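You operate a simulated robot arm through the tools that you are given. There is no shell and no other tool.

The job below is to be done with a simulated robot arm. You get a single attempt, and the scene is never put back.

JOB
Measure the clamped disc and move it to the pocket for its grade.
Fine: it is on the FORM console; switch the console on and leave it on; FORM under 1 fringe goes to FLAT, over 1 to BOWED; leave the red handle free.

It is judged by the outcome, as a careful person would: the job done as asked, and still so three seconds after it is handed in. It fails if anything else is knocked over, pushed out of place, dropped, spilled or broken.

ROBOT AND FRAMES
A 6-joint arm with a fingered hand, fixed in place. Base frame: the origin is at the foot of the arm, x ahead of it, y to its left, z up; the work surface is at about z = 0.91. Lengths are in m, angles in degrees, forces in N, time in s.
With the tool pointing down near the work surface it reaches from about 0.42 to 0.94 m from the base axis. Its first joint turns from -166.0 to 166.0 degrees. Payload 5 kg.
The tool frame sits at the grasp point between the pads (the TCP): z along the fingers, y along the line on which they close. The tips reach 0.037 m beyond it. Largest opening 0.124 m; the body of the gripper starts 0.043 m behind the TCP. The gripper is a hand of 3 fingers: y runs from the thumb to the fingers, the wrist lies at [-0.021, -0.125, -0.215] in the tool frame, and closing takes about 1.5 s.
Orientation is told as [roll, pitch, yaw] about the base's x, y, z axes, in that order, counted from this pose: with the fingers straight down and the wrist toward the robot, the tool's x, y and z point along [0, 1, 0], [1, 0, 0] and [0, 0, -1] of the base frame.

CONTROLS
- The arm moves only by the tool move_arm. Its argument "rows" is a list of rows, each an object (a shift or turn left out is 0, a gripper value left out holds the last) with "travel": the shift along the base's x, y, z in mm, a list of three; "rotation": the turn, a rotation vector about the base's x, y, z in degrees, a list of three. In form: [{"travel": [x, y, z], "rotation": [wx, wy, wz]}, ...]. A call has 1 to 20 rows; each row shifts and turns the commanded pose from where the row before left it. "gripper" is the opening in per cent of the stroke, from 0 (shut) to 100 (fully open), set as the call begins (left out, the last holds). Rows are played at 5 a second. More than 0.05 m and 8.6 degrees between two rows, or a gripper value outside its range, and nothing of the call is played. A pose out of reach is approached as far as the arm can. The call stops where the force on the tool passes 70 N (or 10 N more than at its start, if that is more) or the arm is blocked; 0.2 s more then pass. Each finger travels about 0.072 m/s and halts on what it meets, pressing with about 24 N; the grip force reading is that of the motor and also rises with nothing between the fingers. The clock runs only during rows and for 0.2 s after the last one: add rows that do not move to give the fingers time. It gives the time, the measured TCP pose, the force on the tool (base axes), the opening and the grip force at its end, in the units of the frame above (readings bear some noise), with the torque about the TCP (base axes, N m) and any sound that the robot's microphone picked up, and new pictures: "views" is both (left out), scene, wrist or none.
- Cameras (640 x 400 px; columns grow to the right, rows downward): "scene" is fixed at [0.0498, -0.6524, 1.6831]; the picture's right is [0.77, -0.64, 0.00], its down [-0.27, -0.32, -0.91] and it looks along [0.58, 0.70, -0.42] (base axes); focal length 332 px, centre (320, 200). "wrist" rides on the gripper at [0.072, -0.104, -0.154] in the tool frame; the picture's right is [-0.83, 0.26, -0.49], its down [-0.51, -0.72, 0.47] and it looks along [-0.23, 0.64, 0.73] (tool axes); focal length 243 px, centre (320, 200). There is no depth. A picture from a camera that has moved, and an enlarged one, comes with that camera's place and axes in the base frame and with its lens.
- finger_targets(index, middle, thumb_bend, thumb_turn): sets how far each is bent, from 0 (flat) to 1 (curled in); at 0.3 the hand is open as for a grip, at 0.7 the pads meet at the TCP. One left out holds its place. A second passes; each finger stops where it meets its share of the squeeze, and holds until it gets a number again. A gripper value or a shape takes the hand back. It gives what a move gives, with no picture; readings hold the bend of each and the force on the fingers (four entries, about 0 where the hand has none), thumb and palm. thumb_turn goes from beside the hand (0) to across from the fingers (1), as for a grip.
- grasp_type(shape): the hand has 3 fingers and takes this shape, open, in about a second: jaw (thumb against the fingers, like two jaws); tri (thumb and two fingers); tip (a fingertip pinch); poke (one finger out to press); point (the index stretched); flat (the hand flat); cup (the hand cupped); fist (a fist). The gripper value then closes the fingers along that shape, each until it touches; the sizes above hold for jaw. It gives what a move gives, with no picture.
- enlarge(camera, box): a new picture of the part [left, top, right, bottom] of that camera's present view, enlarged. It takes no simulated time.
- finish_job(): hands the job in; it is judged then, once.

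Places have to be worked out from the pictures, the camera data and where the tool is seen. Open the gripper and draw the arm clear of the work before you hand the job in, unless the task says otherwise.

The tools are called after ">>>" as a command line: name --argument value ..., lists and objects as JSON in quotes. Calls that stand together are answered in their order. move_arm: Moves the arm, as the interface text tells. Its arguments: {"type":"object","properties":{"rows":{"type":"array","items":{"type":"object","properties":{"travel":{"type":"array","items":{"type":"number"}},"rotation":{"type":"array","items":{"type":"number"}}}}},"gripper":{"type":"number"},"views":{"type":"string","enum":["both","scene","wrist","none"]}},"required":["rows"]} The other tools are called the same way: grasp_type (shape) gives the hand a shape; finger_targets (index, middle, thumb_bend, thumb_turn) moves the fingers one by one; enlarge (camera, box) takes an enlarged picture of a part of a camera's view; finish_job () hands the job in.

At the start:

```text
t: 0.0
position: [0.6835, 0.2946, 1.2138]
tcp_rot: [0.0, 0.0, 0.0]
contact_force: [-0.1, 0.0, 0.0]
ft_torque: [-0.03, 0.0, -0.04]
opening: 0.1234
gripper_force: 0.1
shape: jaw
bend: [0.3, 0.3, 0.3, 0.98]
finger forces: [0.0, 0.0, 0.1, 0.0, 0.0, 0.0]
```

scene: 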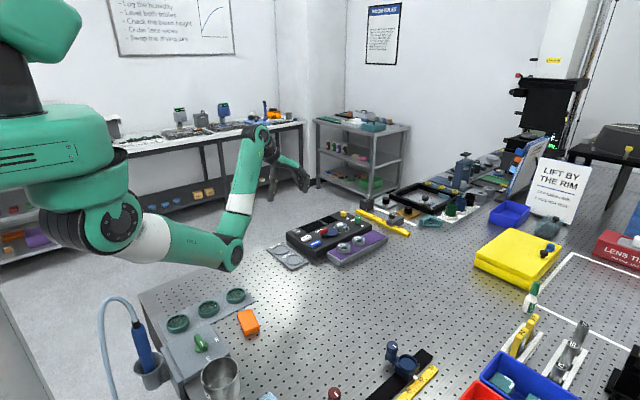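
wrist: 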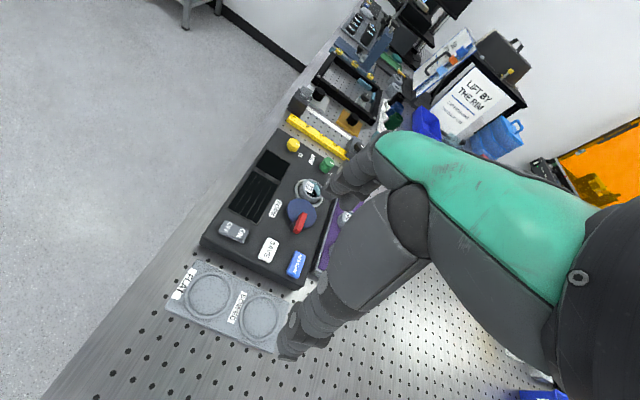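

I'll start by enlarging both views of the console and pocket area to understand what's there.

>>> enlarge --camera "scene" --box '[250, 190, 410, 290]'

>>> enlarge --camera "wrist" --box '[150, 110, 390, 360]'

```text
4.00 times, centred on (330, 240) of scene
camera zoom: at [0.0498, -0.6524, 1.6831], right [0.77, -0.64, 0.0], down [-0.27, -0.32, -0.91], along [0.58, 0.7, -0.42], focal length 1329 px, centre (280, 40)
```

zoom: 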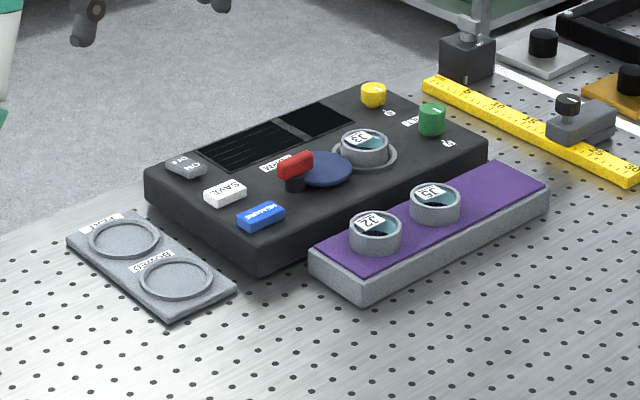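

```text
1.60 times, centred on (270, 235) of wrist
camera zoom: at [0.5803, 0.3647, 1.3676], right [0.26, -0.83, 0.49], down [-0.72, -0.51, -0.47], along [0.64, -0.23, -0.73], focal length 388 px, centre (400, 144)
```

zoom: 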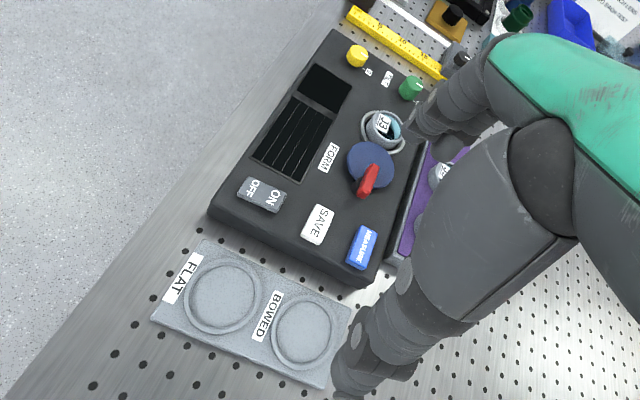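

>>> enlarge --camera "wrist" --box '[220, 170, 340, 290]'

>>> enlarge --camera "wrist" --box '[260, 110, 360, 210]'

>>> enlarge --camera "scene" --box '[300, 205, 380, 255]'

```text
3.33 times, centred on (280, 230) of wrist
camera zoom: at [0.5803, 0.3647, 1.3676], right [0.26, -0.83, 0.49], down [-0.72, -0.51, -0.47], along [0.64, -0.23, -0.73], focal length 809 px, centre (453, 100)
```

zoom: 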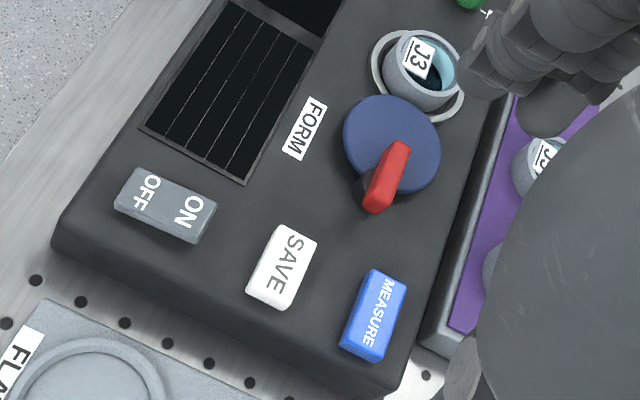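

```text
4.00 times, centred on (310, 160) of wrist
camera zoom: at [0.5803, 0.3647, 1.3676], right [0.26, -0.83, 0.49], down [-0.72, -0.51, -0.47], along [0.64, -0.23, -0.73], focal length 970 px, centre (360, 360)
```

zoom: 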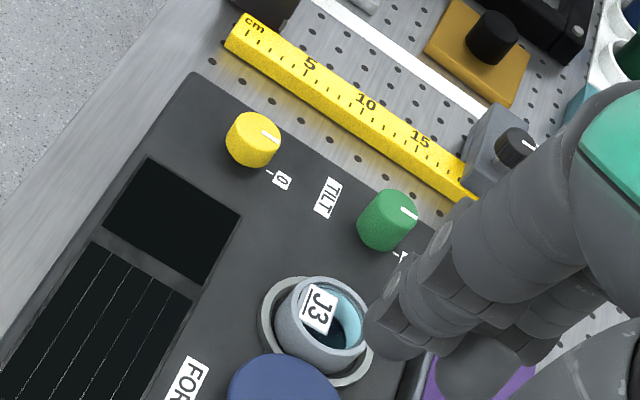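

```text
8.00 times, centred on (340, 230) of scene
camera zoom: at [0.0498, -0.6524, 1.6831], right [0.77, -0.64, 0.0], down [-0.27, -0.32, -0.91], along [0.58, 0.7, -0.42], focal length 2658 px, centre (160, -40)
```

zoom: 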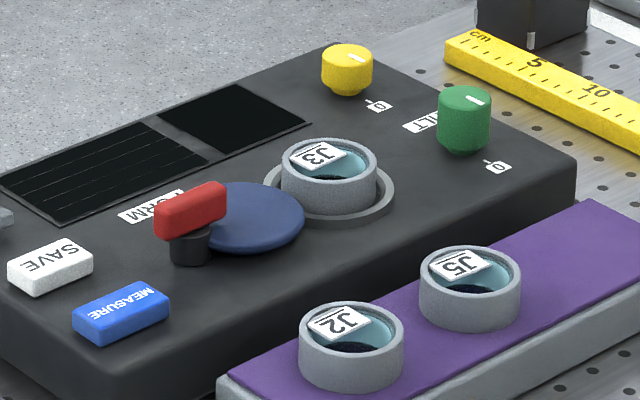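

The console appears off (dark display), with J3 in the seat under a navy cam with a red handle, roughly at (0.94, 0.27, 0.965). The switch's ON side is near (0.774, 0.353, 0.96), MEASURE near (0.768, 0.237), and the FLAT and BOWED pockets near (0.673, 0.346) and (0.672, 0.254). I'll take the poke shape first and see where the fingertip lies.

>>> grasp_type --shape "poke"

```text
t: 0.9
position: [0.6844, 0.2923, 1.2135]
tcp_rot: [0.0, 0.0, -0.1]
contact_force: [-0.2, 0.1, 0.7]
ft_torque: [-0.02, -0.02, -0.01]
opening: 0.0
gripper_force: 0.0
shape: poke
bend: [0.7, 0.7, 1.0, 1.0]
finger forces: [0.0, 0.0, 0.0, 0.1, 0.0, 0.0]
```

The hand is reshaping; I'll hold for a moment and look at both views to locate the poking fingertip.

>>> move_arm --rows '[{"travel": [0, 0, 0]}, {"travel": [0, 0, 0]}, {"travel": [0, 0, 0]}]' --views "both"

```text
t: 1.7
position: [0.6837, 0.2928, 1.2141]
tcp_rot: [0.0, -0.1, 0.0]
contact_force: [1.1, 0.6, 0.0]
ft_torque: [0.0, 0.02, 0.01]
opening: 0.0
gripper_force: 0.1
shape: poke
bend: [0.7, 0.7, 1.0, 1.0]
finger forces: [0.0, 0.0, 0.0, 0.0, 0.1, 0.0]
camera wrist: at [0.5803, 0.3647, 1.3676], right [0.26, -0.83, 0.49], down [-0.72, -0.51, -0.47], along [0.64, -0.23, -0.73], focal length 243 px, centre (320, 200)
```

scene: 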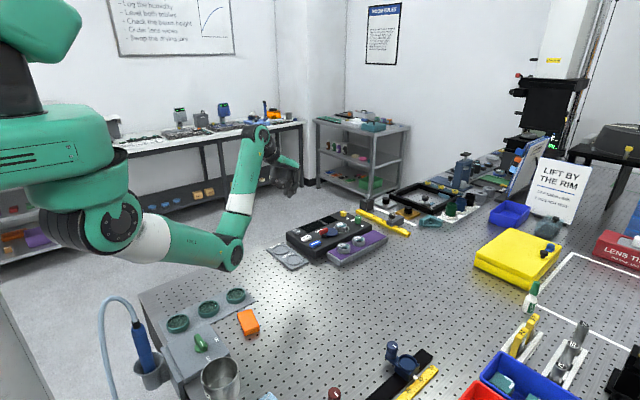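
wrist: 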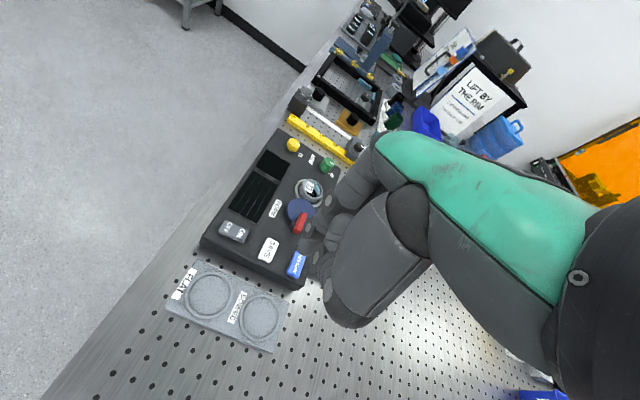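

>>> enlarge --camera "wrist" --box '[270, 150, 430, 330]'

>>> enlarge --camera "scene" --box '[230, 115, 320, 205]'

```text
2.22 times, centred on (350, 240) of wrist
camera zoom: at [0.5803, 0.3647, 1.3676], right [0.26, -0.83, 0.49], down [-0.72, -0.51, -0.47], along [0.64, -0.23, -0.73], focal length 539 px, centre (253, 111)
```

zoom: 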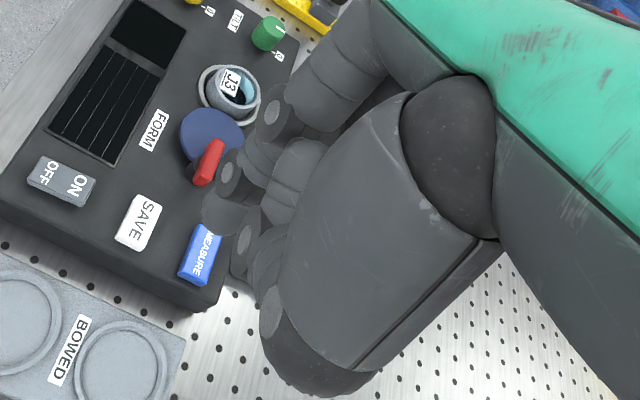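

```text
4.44 times, centred on (275, 160) of scene
camera zoom: at [0.0498, -0.6524, 1.6831], right [0.77, -0.64, 0.0], down [-0.27, -0.32, -0.91], along [0.58, 0.7, -0.42], focal length 1477 px, centre (520, 378)
```

zoom: 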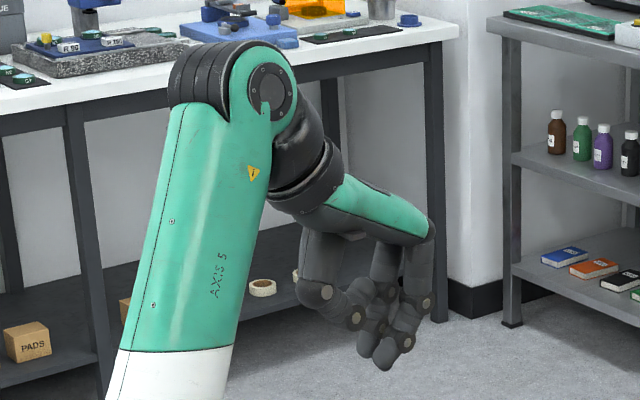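

>>> enlarge --camera "wrist" --box '[300, 200, 380, 280]'

>>> enlarge --camera "scene" --box '[285, 160, 325, 200]'

```text
5.00 times, centred on (340, 240) of wrist
camera zoom: at [0.5803, 0.3647, 1.3676], right [0.26, -0.83, 0.49], down [-0.72, -0.51, -0.47], along [0.64, -0.23, -0.73], focal length 1213 px, centre (220, 0)
```

zoom: 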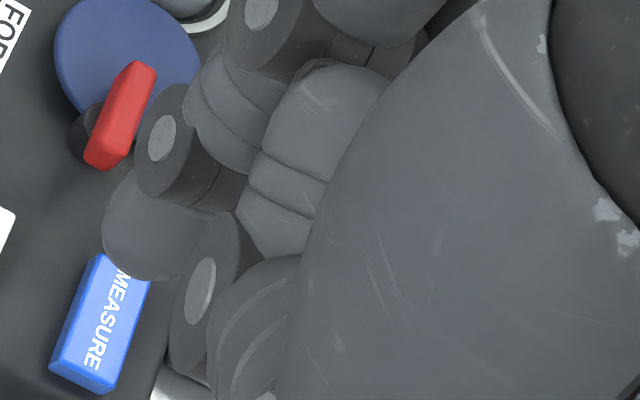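

```text
10.00 times, centred on (305, 180) of scene
camera zoom: at [0.0498, -0.6524, 1.6831], right [0.77, -0.64, 0.0], down [-0.27, -0.32, -0.91], along [0.58, 0.7, -0.42], focal length 3322 px, centre (470, 400)
```

zoom: 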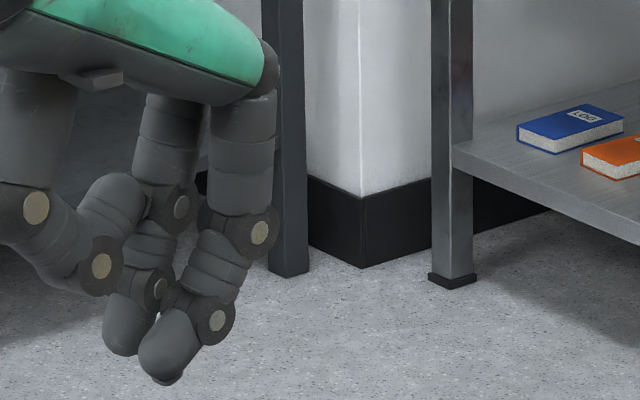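

In poke both fingers sit at bend 0.7, with tips side by side about 30 mm apart along base y and about 40 mm below the TCP. I'll curl the middle finger so only the index presses, then look again.

>>> finger_targets --index 0.7 --middle 1.0 --thumb_bend 1.0 --thumb_turn 1.0

>>> enlarge --camera "scene" --box '[275, 155, 325, 205]'

>>> enlarge --camera "wrist" --box '[280, 180, 380, 280]'

```text
t: 2.7
position: [0.6853, 0.2932, 1.2146]
tcp_rot: [-0.1, 0.0, 0.0]
contact_force: [0.1, -1.2, 0.2]
ft_torque: [0.0, 0.02, 0.0]
opening: 0.0339
gripper_force: 0.1
shape: fingers
bend: [0.28, 1.0, 1.0, 1.0]
finger forces: [0.0, 0.0, 0.1, 0.0, 0.0, 0.0]
```

```text
8.00 times, centred on (300, 180) of scene
camera zoom: at [0.0498, -0.6524, 1.6831], right [0.77, -0.64, 0.0], down [-0.27, -0.32, -0.91], along [0.58, 0.7, -0.42], focal length 2658 px, centre (480, 360)
```

zoom: 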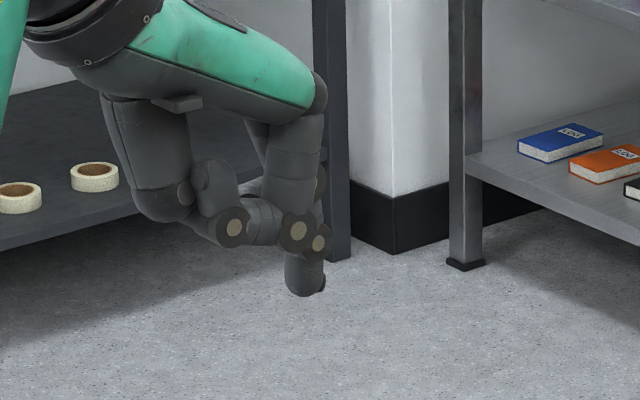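

```text
4.00 times, centred on (330, 230) of wrist
camera zoom: at [0.5803, 0.3647, 1.3675], right [0.26, -0.83, 0.49], down [-0.72, -0.51, -0.47], along [0.64, -0.23, -0.73], focal length 970 px, centre (280, 80)
```

zoom: 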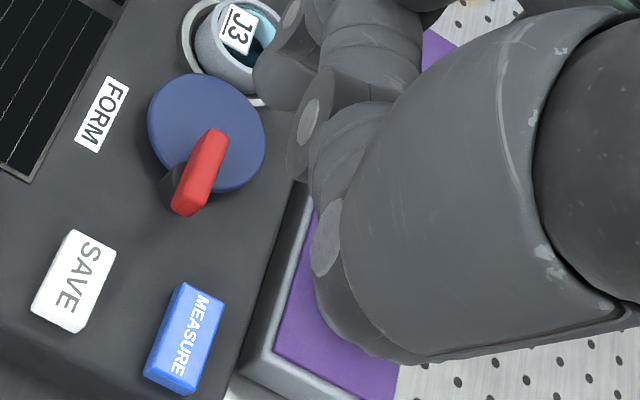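

>>> finger_targets --index 0.5

>>> enlarge --camera "scene" --box '[275, 155, 325, 205]'

>>> enlarge --camera "wrist" --box '[280, 180, 380, 280]'

```text
t: 3.7
position: [0.6844, 0.2927, 1.2139]
tcp_rot: [0.0, -0.1, -0.1]
contact_force: [0.3, -0.6, -1.0]
ft_torque: [-0.01, -0.02, 0.03]
opening: 0.0351
gripper_force: 0.1
shape: fingers
bend: [0.29, 1.0, 1.0, 1.0]
finger forces: [0.0, 0.0, 0.0, 0.0, 0.1, 0.0]
```

```text
8.00 times, centred on (300, 180) of scene
camera zoom: at [0.0498, -0.6524, 1.6831], right [0.77, -0.64, 0.0], down [-0.27, -0.32, -0.91], along [0.58, 0.7, -0.42], focal length 2658 px, centre (480, 360)
```

zoom: 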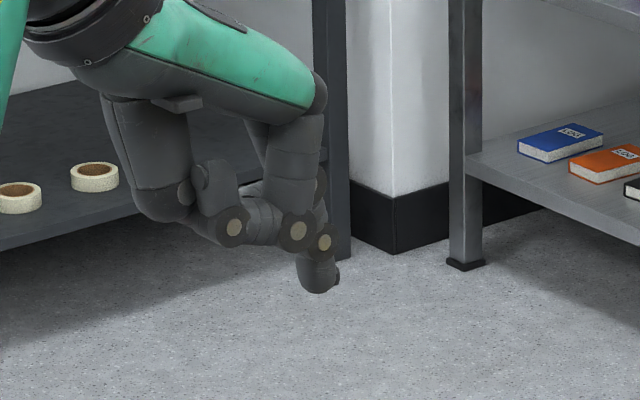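

```text
4.00 times, centred on (330, 230) of wrist
camera zoom: at [0.5803, 0.3647, 1.3675], right [0.26, -0.83, 0.49], down [-0.72, -0.51, -0.47], along [0.64, -0.23, -0.73], focal length 970 px, centre (280, 80)
```

zoom: 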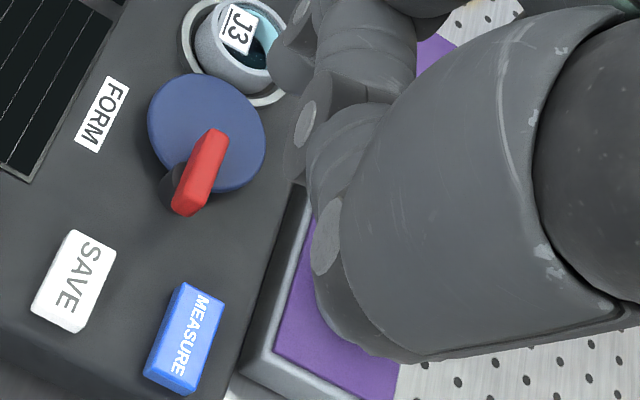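

The index (the +y finger) stops at 0.29 against the curled thumb and points straight down; its tip is at about (0.74, 0.312, 1.173), or TCP + (57, 19, -41) mm. That works as a poker, so I'll hold it at 0.29 and hover it over the ON half of the switch.

>>> finger_targets --index 0.3

>>> move_arm --rows '[{"travel": [8, 10, -30]}, {"travel": [8, 10, -30]}, {"travel": [8, 10, -30]}, {"travel": [8, 10, -30]}, {"travel": [0, 0, -20]}, {"travel": [0, 0, 0]}]' --views "both"

```text
t: 4.7
position: [0.6833, 0.2919, 1.2153]
tcp_rot: [-0.1, 0.0, 0.0]
contact_force: [-0.2, 0.9, -0.6]
ft_torque: [0.02, 0.01, 0.02]
opening: 0.0381
gripper_force: 0.1
shape: fingers
bend: [0.28, 1.0, 1.0, 1.0]
finger forces: [0.1, 0.1, 0.1, 0.0, 0.0, 0.0]
```

```text
t: 6.1
position: [0.7194, 0.3327, 1.0755]
tcp_rot: [0.1, -0.1, 0.0]
contact_force: [-0.3, -0.1, 0.1]
ft_torque: [-0.03, 0.0, 0.03]
opening: 0.0383
gripper_force: 0.0
shape: fingers
bend: [0.28, 1.0, 1.0, 1.0]
finger forces: [0.0, 0.0, 0.1, 0.0, 0.0, 0.0]
camera wrist: at [0.6146, 0.4052, 1.2283], right [0.26, -0.83, 0.49], down [-0.72, -0.51, -0.47], along [0.64, -0.23, -0.73], focal length 243 px, centre (320, 200)
```

scene: 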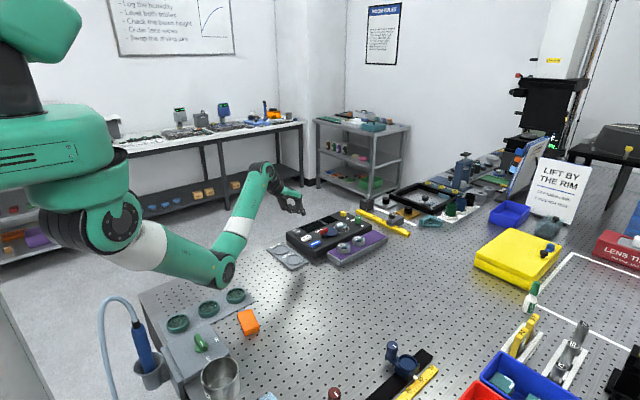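
wrist: 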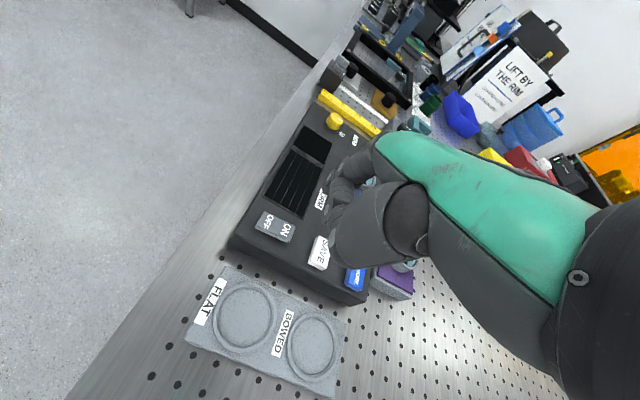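

>>> enlarge --camera "wrist" --box '[240, 150, 400, 310]'

>>> enlarge --camera "scene" --box '[265, 170, 345, 270]'

```text
2.50 times, centred on (320, 230) of wrist
camera zoom: at [0.6146, 0.4052, 1.2283], right [0.26, -0.83, 0.49], down [-0.72, -0.51, -0.47], along [0.64, -0.23, -0.73], focal length 606 px, centre (320, 125)
```

zoom: 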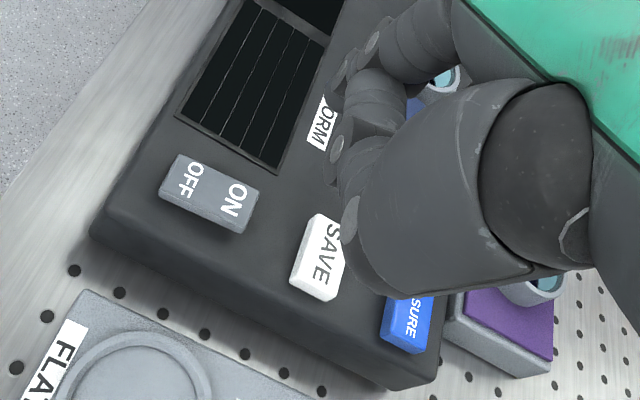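

```text
4.00 times, centred on (305, 220) of scene
camera zoom: at [0.0498, -0.6524, 1.6831], right [0.77, -0.64, 0.0], down [-0.27, -0.32, -0.91], along [0.58, 0.7, -0.42], focal length 1329 px, centre (380, 120)
```

zoom: 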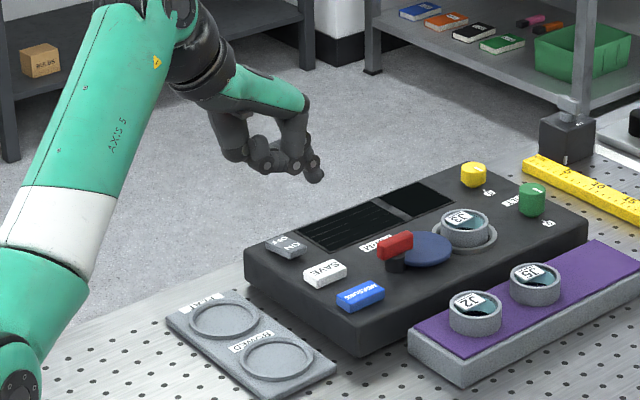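

The index tip now triangulates to about (0.794, 0.349, 1.045), and the ON end of the rocker to about (0.775, 0.349, 0.965). I'll shift back 19 mm in x, come down to about 20 mm above it, and check.

>>> move_arm --rows '[{"travel": [-10, -1, -20]}, {"travel": [-9, -1, -20]}, {"travel": [0, 0, -18]}, {"travel": [0, 0, 0]}]' --views "none"

>>> enlarge --camera "wrist" --box '[240, 150, 400, 310]'

>>> enlarge --camera "scene" --box '[275, 190, 355, 270]'

```text
t: 7.1
position: [0.6978, 0.3303, 1.0163]
tcp_rot: [-0.1, 0.0, 0.1]
contact_force: [-0.4, 0.0, -0.3]
ft_torque: [0.0, 0.01, 0.01]
opening: 0.0384
gripper_force: 0.1
shape: fingers
bend: [0.28, 1.0, 1.0, 1.0]
finger forces: [0.0, 0.0, 0.0, 0.0, 0.1, 0.1]
```

```text
2.50 times, centred on (320, 230) of wrist
camera zoom: at [0.5935, 0.4031, 1.1697], right [0.26, -0.83, 0.49], down [-0.72, -0.51, -0.47], along [0.64, -0.23, -0.73], focal length 606 px, centre (320, 125)
```

zoom: 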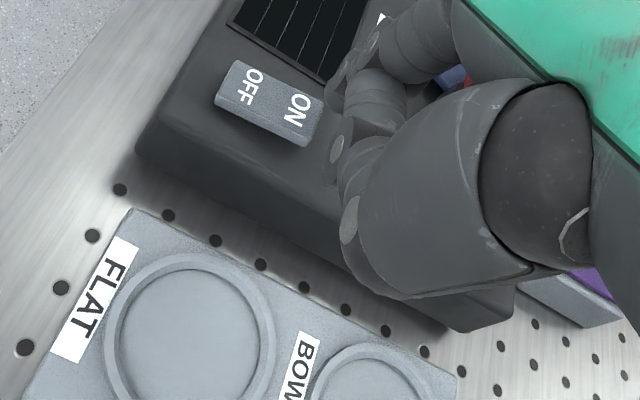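

```text
5.00 times, centred on (315, 230) of scene
camera zoom: at [0.0498, -0.6524, 1.6831], right [0.77, -0.64, 0.0], down [-0.27, -0.32, -0.91], along [0.58, 0.7, -0.42], focal length 1661 px, centre (345, 50)
```

zoom: 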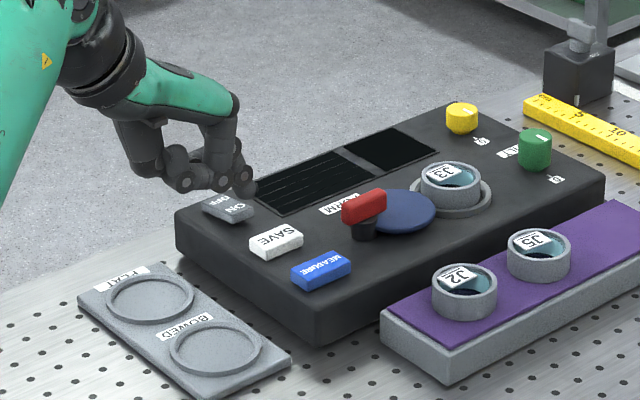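

>>> enlarge --camera "wrist" --box '[290, 160, 350, 220]'

>>> enlarge --camera "scene" --box '[280, 210, 320, 250]'

```text
6.67 times, centred on (320, 190) of wrist
camera zoom: at [0.5935, 0.4031, 1.1697], right [0.26, -0.83, 0.49], down [-0.72, -0.51, -0.47], along [0.64, -0.23, -0.73], focal length 1618 px, centre (320, 267)
```

zoom: 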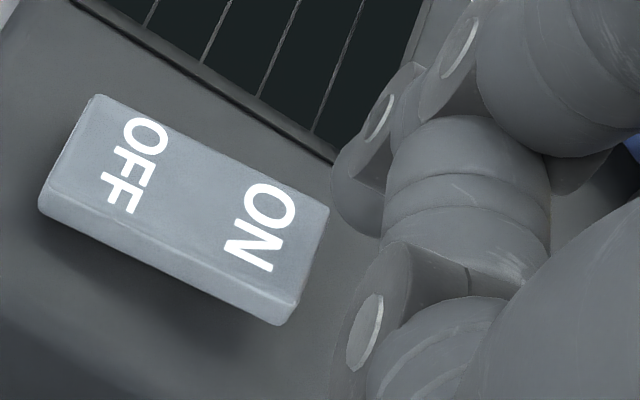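

```text
10.00 times, centred on (300, 230) of scene
camera zoom: at [0.0498, -0.6524, 1.6831], right [0.77, -0.64, 0.0], down [-0.27, -0.32, -0.91], along [0.58, 0.7, -0.42], focal length 3322 px, centre (520, -100)
```

zoom: 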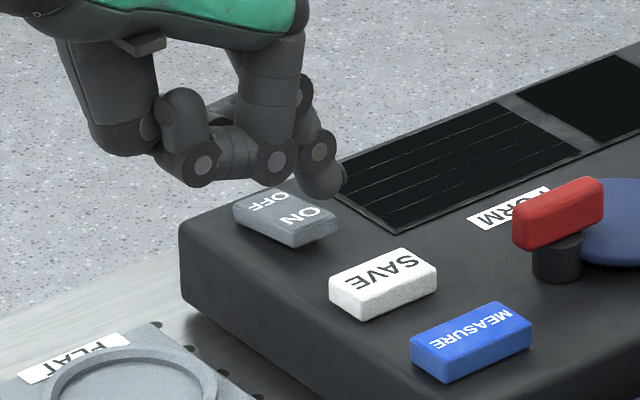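

The tip is at about (0.769, 0.343, 0.983) and the middle of the ON half at about (0.774, 0.350, 0.965). I'll correct by +5 in x and +8 in y, then press down in small steps while watching the force.

>>> move_arm --rows '[{"travel": [5, 8, 0]}, {"travel": [0, 0, -6]}, {"travel": [0, 0, -5]}, {"travel": [0, 0, -4]}, {"travel": [0, 0, -4]}, {"travel": [0, 0, 0]}]' --views "none"

>>> enlarge --camera "wrist" --box '[260, 130, 360, 230]'

>>> enlarge --camera "scene" --box '[280, 200, 340, 260]'

```text
t: 8.5
position: [0.7037, 0.3383, 0.9984]
tcp_rot: [0.1, 0.0, 0.0]
contact_force: [-0.3, -0.1, 3.3]
ft_torque: [0.0, -0.28, -0.01]
opening: 0.0381
gripper_force: 2.0
shape: fingers
bend: [0.28, 1.0, 1.0, 1.0]
finger forces: [3.7, 0.1, 0.0, 0.0, 0.0, 0.0]
```

```text
4.00 times, centred on (310, 180) of wrist
camera zoom: at [0.5982, 0.4105, 1.1513], right [0.26, -0.83, 0.49], down [-0.72, -0.51, -0.47], along [0.64, -0.23, -0.73], focal length 970 px, centre (360, 280)
```

zoom: 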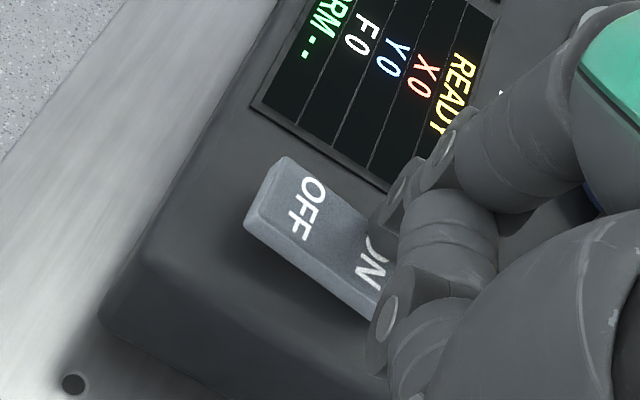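

```text
6.67 times, centred on (310, 230) of scene
camera zoom: at [0.0498, -0.6524, 1.6831], right [0.77, -0.64, 0.0], down [-0.27, -0.32, -0.91], along [0.58, 0.7, -0.42], focal length 2215 px, centre (387, 0)
```

zoom: 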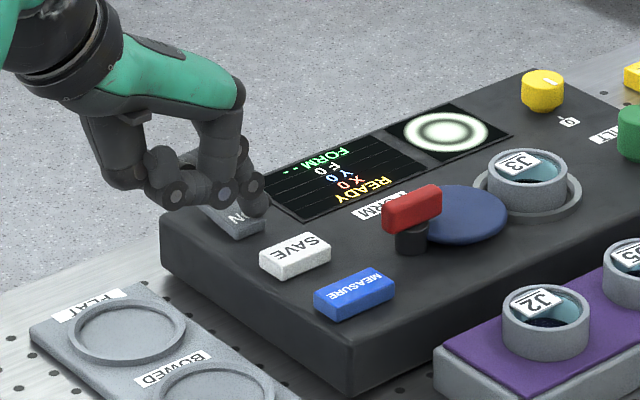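

The console is now on: READY, X0, Y0, F0, FORM "--", with a ring pattern on the small screen. I'll lift off and check that it stays on.

>>> move_arm --rows '[{"travel": [0, 0, 15]}, {"travel": [0, 0, 25]}, {"travel": [0, -15, 20]}, {"travel": [0, -30, 0]}, {"travel": [0, -30, 0]}, {"travel": [0, -20, 0]}, {"travel": [0, 0, 0]}]' --views "none"

>>> enlarge --camera "wrist" --box '[220, 90, 400, 270]'

>>> enlarge --camera "scene" --box '[280, 200, 360, 260]'

```text
t: 10.1
position: [0.7033, 0.2438, 1.058]
tcp_rot: [0.0, 0.0, 0.1]
contact_force: [0.1, -0.2, 0.1]
ft_torque: [0.01, -0.01, -0.02]
opening: 0.0386
gripper_force: 0.1
shape: fingers
bend: [0.28, 1.0, 1.0, 1.0]
finger forces: [0.0, 0.0, 0.0, 0.0, 0.0, 0.0]
```

```text
2.22 times, centred on (310, 180) of wrist
camera zoom: at [0.599, 0.3159, 1.2108], right [0.26, -0.83, 0.49], down [-0.72, -0.51, -0.47], along [0.64, -0.23, -0.73], focal length 539 px, centre (342, 244)
```

zoom: 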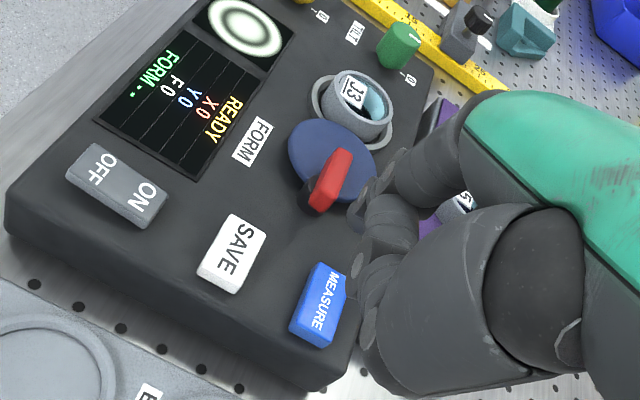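

```text
6.67 times, centred on (320, 230) of scene
camera zoom: at [0.0498, -0.6524, 1.6831], right [0.77, -0.64, 0.0], down [-0.27, -0.32, -0.91], along [0.58, 0.7, -0.42], focal length 2215 px, centre (320, 0)
```

zoom: 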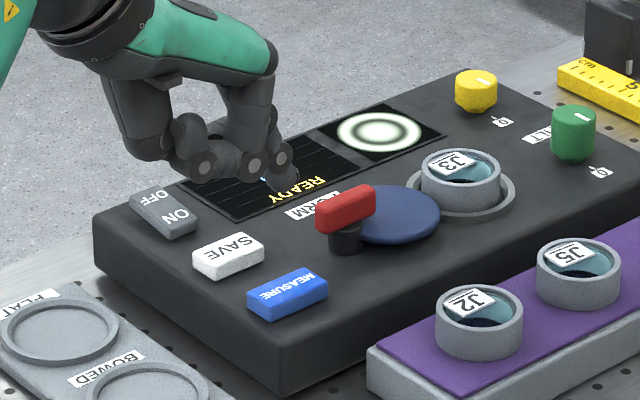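

The console stays on. The tip is at about (0.774, 0.257, 1.025) and MEASURE at about (0.769, 0.238, 0.963), so I'll move over and press it slowly.

>>> move_arm --rows '[{"travel": [-5, -19, 0]}, {"travel": [0, 0, -20]}, {"travel": [0, 0, -18]}, {"travel": [0, 0, -10]}, {"travel": [0, 0, 0]}]' --views "none"

>>> enlarge --camera "wrist" --box '[220, 90, 400, 270]'

>>> enlarge --camera "scene" --box '[290, 210, 350, 270]'

```text
t: 11.3
position: [0.6976, 0.2255, 1.0098]
tcp_rot: [0.0, 0.0, 0.0]
contact_force: [0.6, -0.7, 0.2]
ft_torque: [0.0, -0.03, -0.02]
opening: 0.0386
gripper_force: 0.1
shape: fingers
bend: [0.28, 1.0, 1.0, 1.0]
finger forces: [0.1, 0.1, 0.1, 0.0, 0.0, 0.0]
```

```text
2.22 times, centred on (310, 180) of wrist
camera zoom: at [0.5937, 0.2972, 1.1626], right [0.26, -0.83, 0.49], down [-0.72, -0.51, -0.47], along [0.64, -0.23, -0.73], focal length 539 px, centre (342, 244)
```

zoom: 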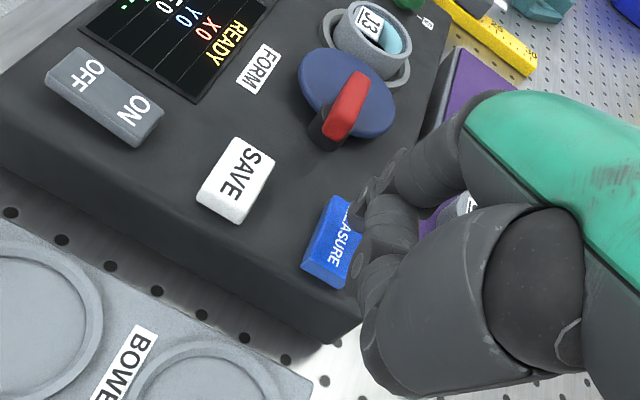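

```text
6.67 times, centred on (320, 240) of scene
camera zoom: at [0.0498, -0.6524, 1.6831], right [0.77, -0.64, 0.0], down [-0.27, -0.32, -0.91], along [0.58, 0.7, -0.42], focal length 2215 px, centre (320, -67)
```

zoom: 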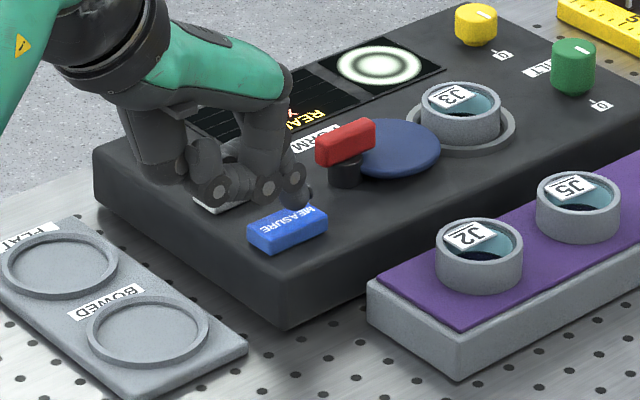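

The tip is right above the MEASURE button, slightly toward its far end and about 12 mm up. I'll press down gently.

>>> move_arm --rows '[{"travel": [-2, 0, -6]}, {"travel": [0, 0, -4]}, {"travel": [0, 0, -3]}, {"travel": [0, 0, -3]}, {"travel": [0, 0, 0]}]' --views "none"

>>> enlarge --camera "wrist" --box '[220, 60, 400, 240]'

>>> enlarge --camera "scene" --box '[290, 200, 350, 260]'

```text
t: 12.5
position: [0.6954, 0.2246, 0.9943]
tcp_rot: [0.0, -0.1, 0.0]
contact_force: [-0.2, 0.5, 5.1]
ft_torque: [0.03, -0.32, 0.0]
opening: 0.0387
gripper_force: 2.7
shape: fingers
bend: [0.28, 1.0, 1.0, 1.0]
finger forces: [5.0, 0.0, 0.0, 0.0, 0.1, 0.0]
heard: click
```

```text
2.22 times, centred on (310, 150) of wrist
camera zoom: at [0.5915, 0.2973, 1.1474], right [0.26, -0.83, 0.49], down [-0.72, -0.51, -0.47], along [0.64, -0.23, -0.73], focal length 539 px, centre (342, 311)
```

zoom: 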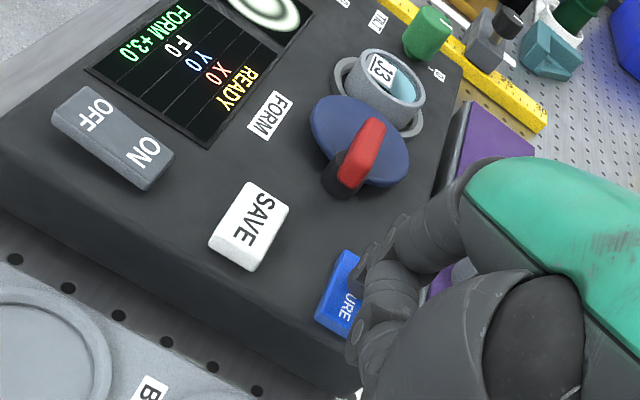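

```text
6.67 times, centred on (320, 230) of scene
camera zoom: at [0.0498, -0.6524, 1.6831], right [0.77, -0.64, 0.0], down [-0.27, -0.32, -0.91], along [0.58, 0.7, -0.42], focal length 2215 px, centre (320, 0)
```

zoom: 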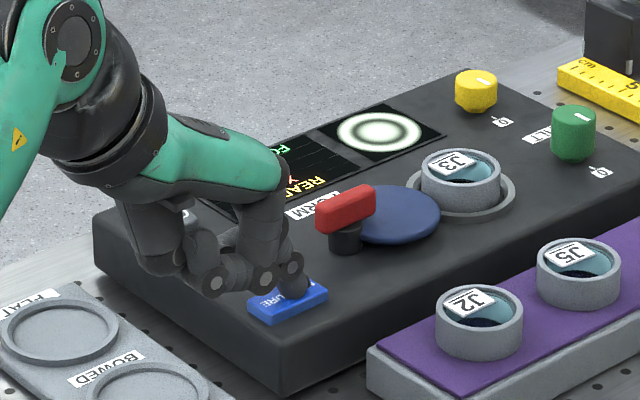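

A click, and the display reads FORM +3.0. I'll lift off and read the display closely.

>>> move_arm --rows '[{"travel": [0, 0, 15]}, {"travel": [0, 0, 25]}, {"travel": [0, 0, 40]}, {"travel": [-30, 0, 30]}, {"travel": [-40, 0, 0]}, {"travel": [0, 0, 0]}]' --views "both"

>>> enlarge --camera "scene" --box '[290, 205, 350, 255]'

>>> enlarge --camera "wrist" --box '[240, 110, 360, 230]'

```text
t: 13.9
position: [0.6258, 0.2261, 1.105]
tcp_rot: [0.0, 0.0, -0.1]
contact_force: [0.1, 0.2, 0.1]
ft_torque: [-0.01, -0.01, 0.0]
opening: 0.0385
gripper_force: 0.0
shape: fingers
bend: [0.28, 1.0, 1.0, 1.0]
finger forces: [0.0, 0.1, 0.0, 0.0, 0.0, 0.1]
camera wrist: at [0.5219, 0.2986, 1.2589], right [0.26, -0.83, 0.49], down [-0.72, -0.51, -0.47], along [0.64, -0.23, -0.73], focal length 243 px, centre (320, 200)
```

scene: 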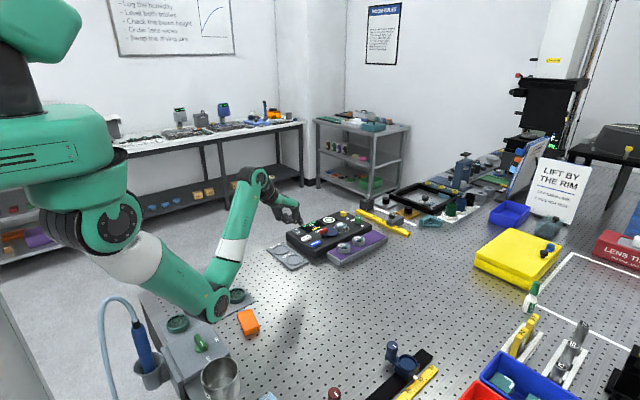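
wrist: 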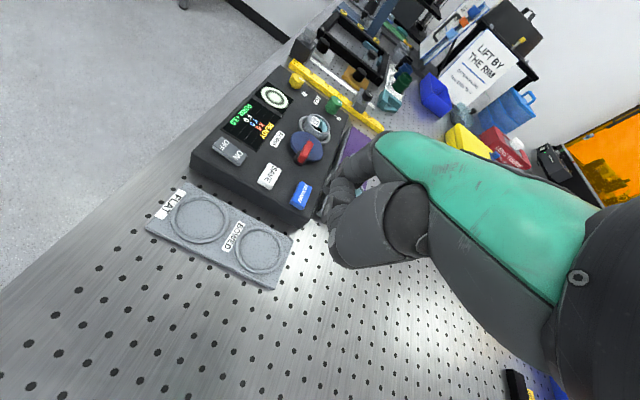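

```text
8.00 times, centred on (320, 230) of scene
camera zoom: at [0.0498, -0.6524, 1.6831], right [0.77, -0.64, 0.0], down [-0.27, -0.32, -0.91], along [0.58, 0.7, -0.42], focal length 2658 px, centre (320, -40)
```

zoom: 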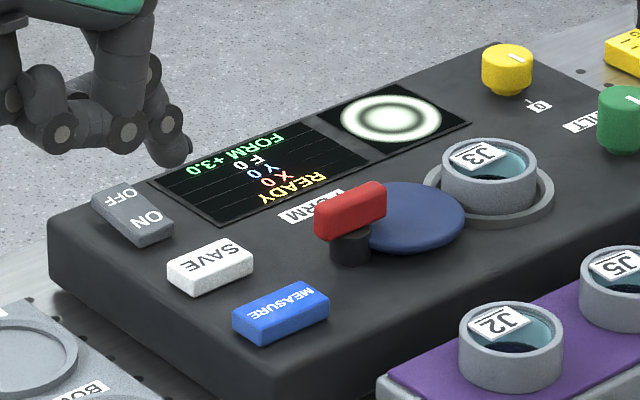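

```text
3.33 times, centred on (300, 170) of wrist
camera zoom: at [0.5219, 0.2986, 1.2589], right [0.26, -0.83, 0.49], down [-0.72, -0.51, -0.47], along [0.64, -0.23, -0.73], focal length 809 px, centre (387, 300)
```

zoom: 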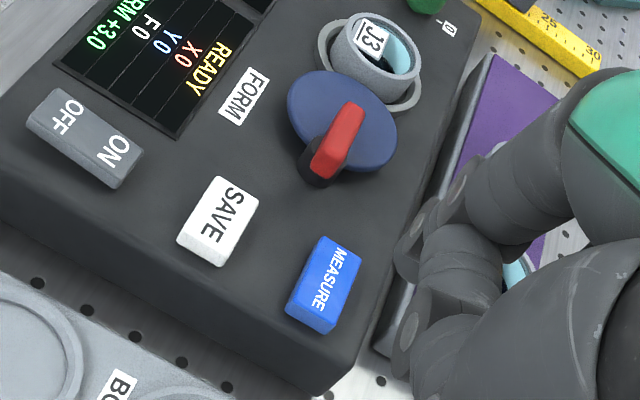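

FORM +3.0 is over 1 fringe, so J3 goes to BOWED. Next I have to free the clamp, so I'll look closely at the red handle and cam to get their geometry.

>>> enlarge --camera "wrist" --box '[280, 100, 350, 170]'

>>> enlarge --camera "scene" --box '[315, 215, 365, 255]'

```text
5.71 times, centred on (315, 135) of wrist
camera zoom: at [0.5219, 0.2986, 1.2589], right [0.26, -0.83, 0.49], down [-0.72, -0.51, -0.47], along [0.64, -0.23, -0.73], focal length 1386 px, centre (349, 571)
```

zoom: 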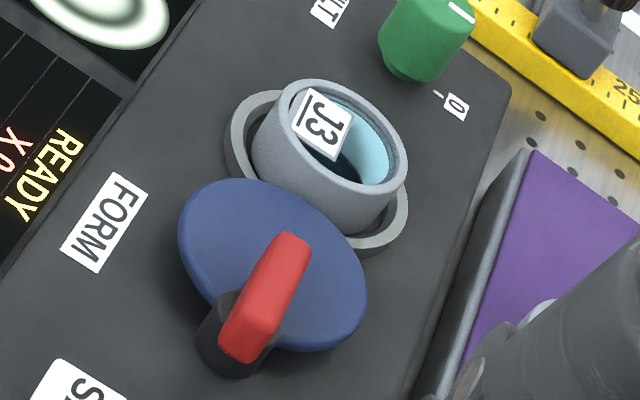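

```text
10.00 times, centred on (340, 235) of scene
camera zoom: at [0.0498, -0.6524, 1.6831], right [0.77, -0.64, 0.0], down [-0.27, -0.32, -0.91], along [0.58, 0.7, -0.42], focal length 3322 px, centre (120, -150)
```

zoom: 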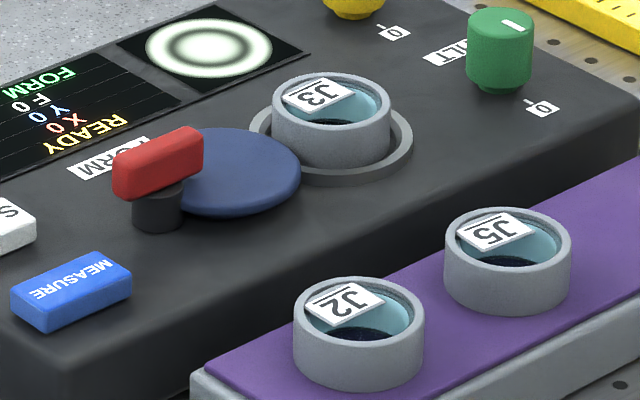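

The red bar lies along base x, centred on its post at about (0.838, 0.266, 0.98). The cam disc reaches toward J3, which is centred near (0.945, 0.266) with its rim top near z 0.97. I'll take the jaw shape, half close it, and turn 90° (wrist toward -y) while moving above the handle so I can grip across the bar.

>>> grasp_type --shape "jaw"

>>> move_arm --rows '[{"travel": [15, 4, 5], "rotation": [0, 0, 8.2]}, {"travel": [15, 4, 0], "rotation": [0, 0, 8.2]}, {"travel": [15, 4, 0], "rotation": [0, 0, 8.2]}, {"travel": [15, 4, 0], "rotation": [0, 0, 8.2]}, {"travel": [15, 4, 0], "rotation": [0, 0, 8.2]}, {"travel": [15, 4, 0], "rotation": [0, 0, 8.2]}, {"travel": [15, 4, 0], "rotation": [0, 0, 8.2]}, {"travel": [15, 4, 0], "rotation": [0, 0, 8.2]}, {"travel": [15, 4, 0], "rotation": [0, 0, 8.2]}, {"travel": [15, 4, 0], "rotation": [0, 0, 8.2]}, {"travel": [15, 0, 0], "rotation": [0, 0, 8.0]}, {"travel": [15, 0, 0]}, {"travel": [15, 0, 0]}, {"travel": [0, 0, 0]}]' --gripper 60 --views "both"

```text
t: 14.8
position: [0.6257, 0.2273, 1.1068]
tcp_rot: [0.0, 0.1, 0.0]
contact_force: [1.0, -0.1, -0.6]
ft_torque: [-0.01, 0.03, 0.0]
opening: 0.1235
gripper_force: 0.2
shape: jaw
bend: [0.3, 0.3, 0.3, 0.98]
finger forces: [0.0, 0.0, 0.0, 0.1, 0.1, 0.1]
```

```text
t: 17.8
position: [0.8203, 0.2649, 1.109]
tcp_rot: [0.1, 0.0, 90.0]
contact_force: [0.3, -0.9, 0.3]
ft_torque: [0.02, 0.0, 0.02]
opening: 0.0751
gripper_force: 0.1
shape: jaw
bend: [0.73, 0.41, 0.64, 1.0]
finger forces: [0.0, 0.0, 0.0, 0.0, 0.0, 0.2]
camera wrist: at [0.748, 0.1604, 1.2621], right [0.83, 0.26, 0.49], down [0.51, -0.72, -0.47], along [0.23, 0.64, -0.73], focal length 243 px, centre (320, 200)
```

scene: 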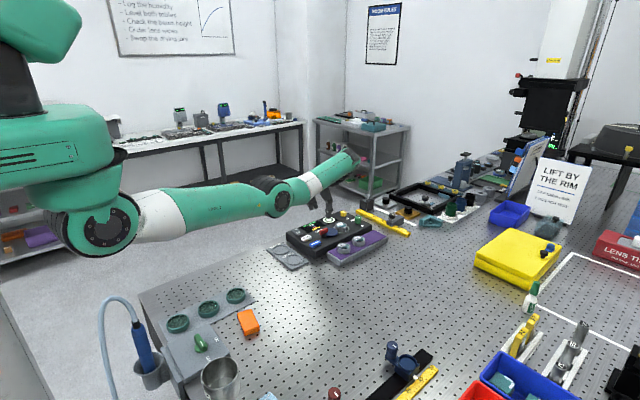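
wrist: 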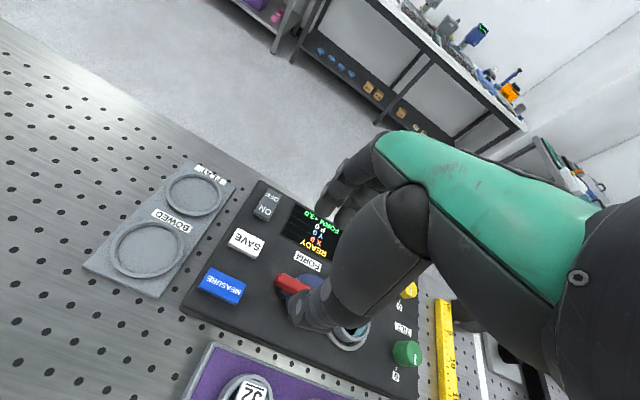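

>>> enlarge --camera "wrist" --box '[240, 200, 400, 360]'

>>> enlarge --camera "scene" --box '[285, 140, 385, 240]'

```text
2.50 times, centred on (320, 280) of wrist
camera zoom: at [0.748, 0.1604, 1.2621], right [0.83, 0.26, 0.49], down [0.51, -0.72, -0.47], along [0.23, 0.64, -0.73], focal length 606 px, centre (320, 0)
```

zoom: 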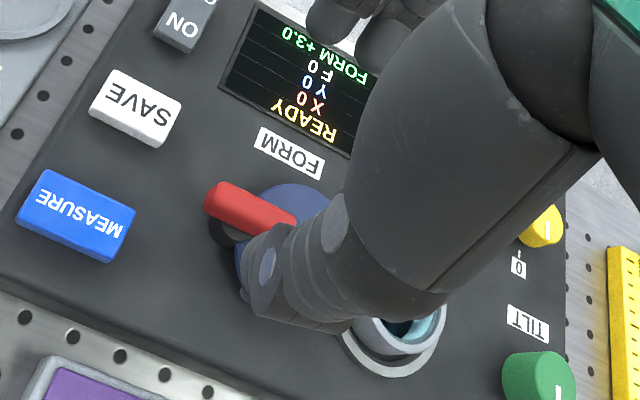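

```text
4.00 times, centred on (335, 190) of scene
camera zoom: at [0.0498, -0.6524, 1.6831], right [0.77, -0.64, 0.0], down [-0.27, -0.32, -0.91], along [0.58, 0.7, -0.42], focal length 1329 px, centre (260, 240)
```

zoom: 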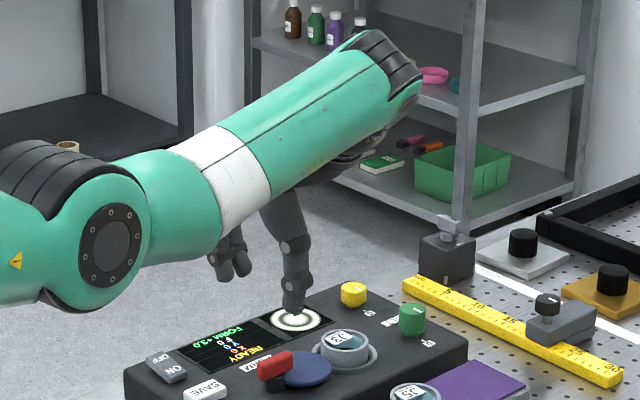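

The display is confirmed at FORM +3.0. The finger bends read unevenly, so I'll hold briefly and re-read them before going down.

>>> move_arm --rows '[{"travel": [9, 0, 0]}, {"travel": [9, 0, 0]}, {"travel": [0, 0, 0]}, {"travel": [0, 0, 0]}]' --gripper 50 --views "wrist"

>>> enlarge --camera "wrist" --box '[240, 140, 440, 340]'

>>> enlarge --camera "scene" --box '[295, 180, 375, 260]'

```text
t: 18.8
position: [0.8294, 0.2622, 1.1098]
tcp_rot: [0.0, 0.0, 90.1]
contact_force: [0.0, 0.3, -0.2]
ft_torque: [0.02, 0.0, 0.0]
opening: 0.0625
gripper_force: 0.0
shape: jaw
bend: [0.74, 0.45, 0.69, 1.0]
finger forces: [0.0, 0.0, 0.0, 0.0, 0.1, 0.0]
out of reach, approached as far as the arm can: row 2
camera wrist: at [0.7562, 0.1576, 1.2622], right [0.83, 0.26, 0.49], down [0.51, -0.72, -0.47], along [0.23, 0.64, -0.73], focal length 243 px, centre (320, 200)
```

wrist: 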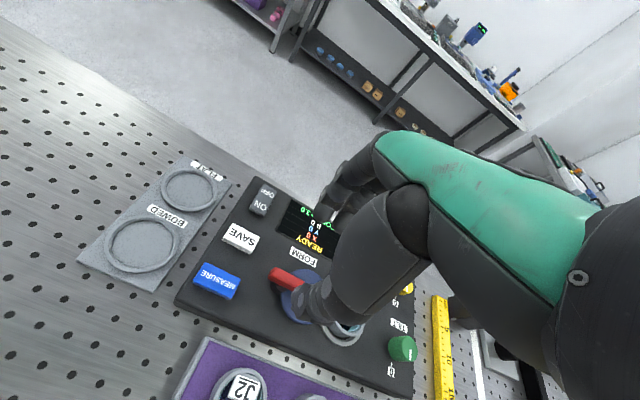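

```text
2.00 times, centred on (340, 240) of wrist
camera zoom: at [0.7562, 0.1576, 1.2622], right [0.83, 0.26, 0.49], down [0.51, -0.72, -0.47], along [0.23, 0.64, -0.73], focal length 485 px, centre (280, 120)
```

zoom: 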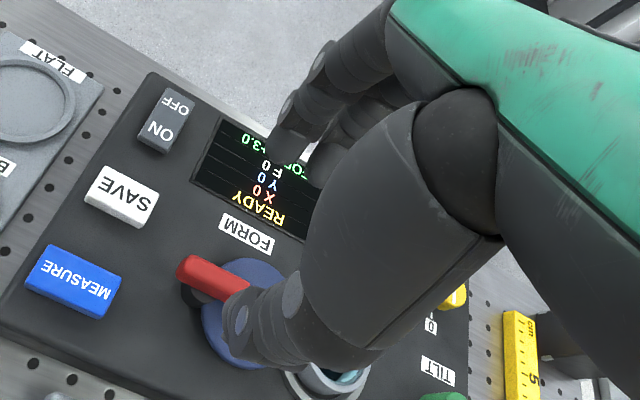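

```text
5.00 times, centred on (335, 220) of scene
camera zoom: at [0.0498, -0.6524, 1.6831], right [0.77, -0.64, 0.0], down [-0.27, -0.32, -0.91], along [0.58, 0.7, -0.42], focal length 1661 px, centre (245, 100)
```

zoom: 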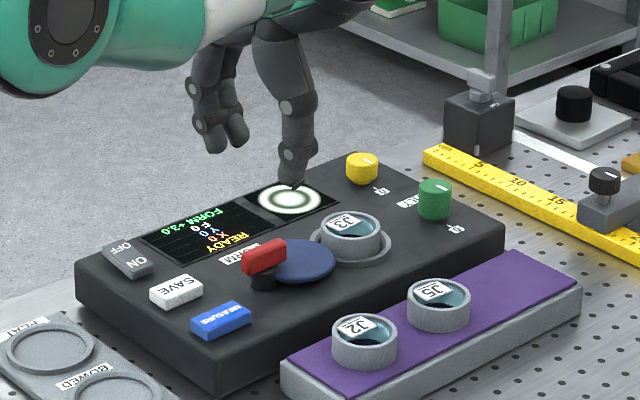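

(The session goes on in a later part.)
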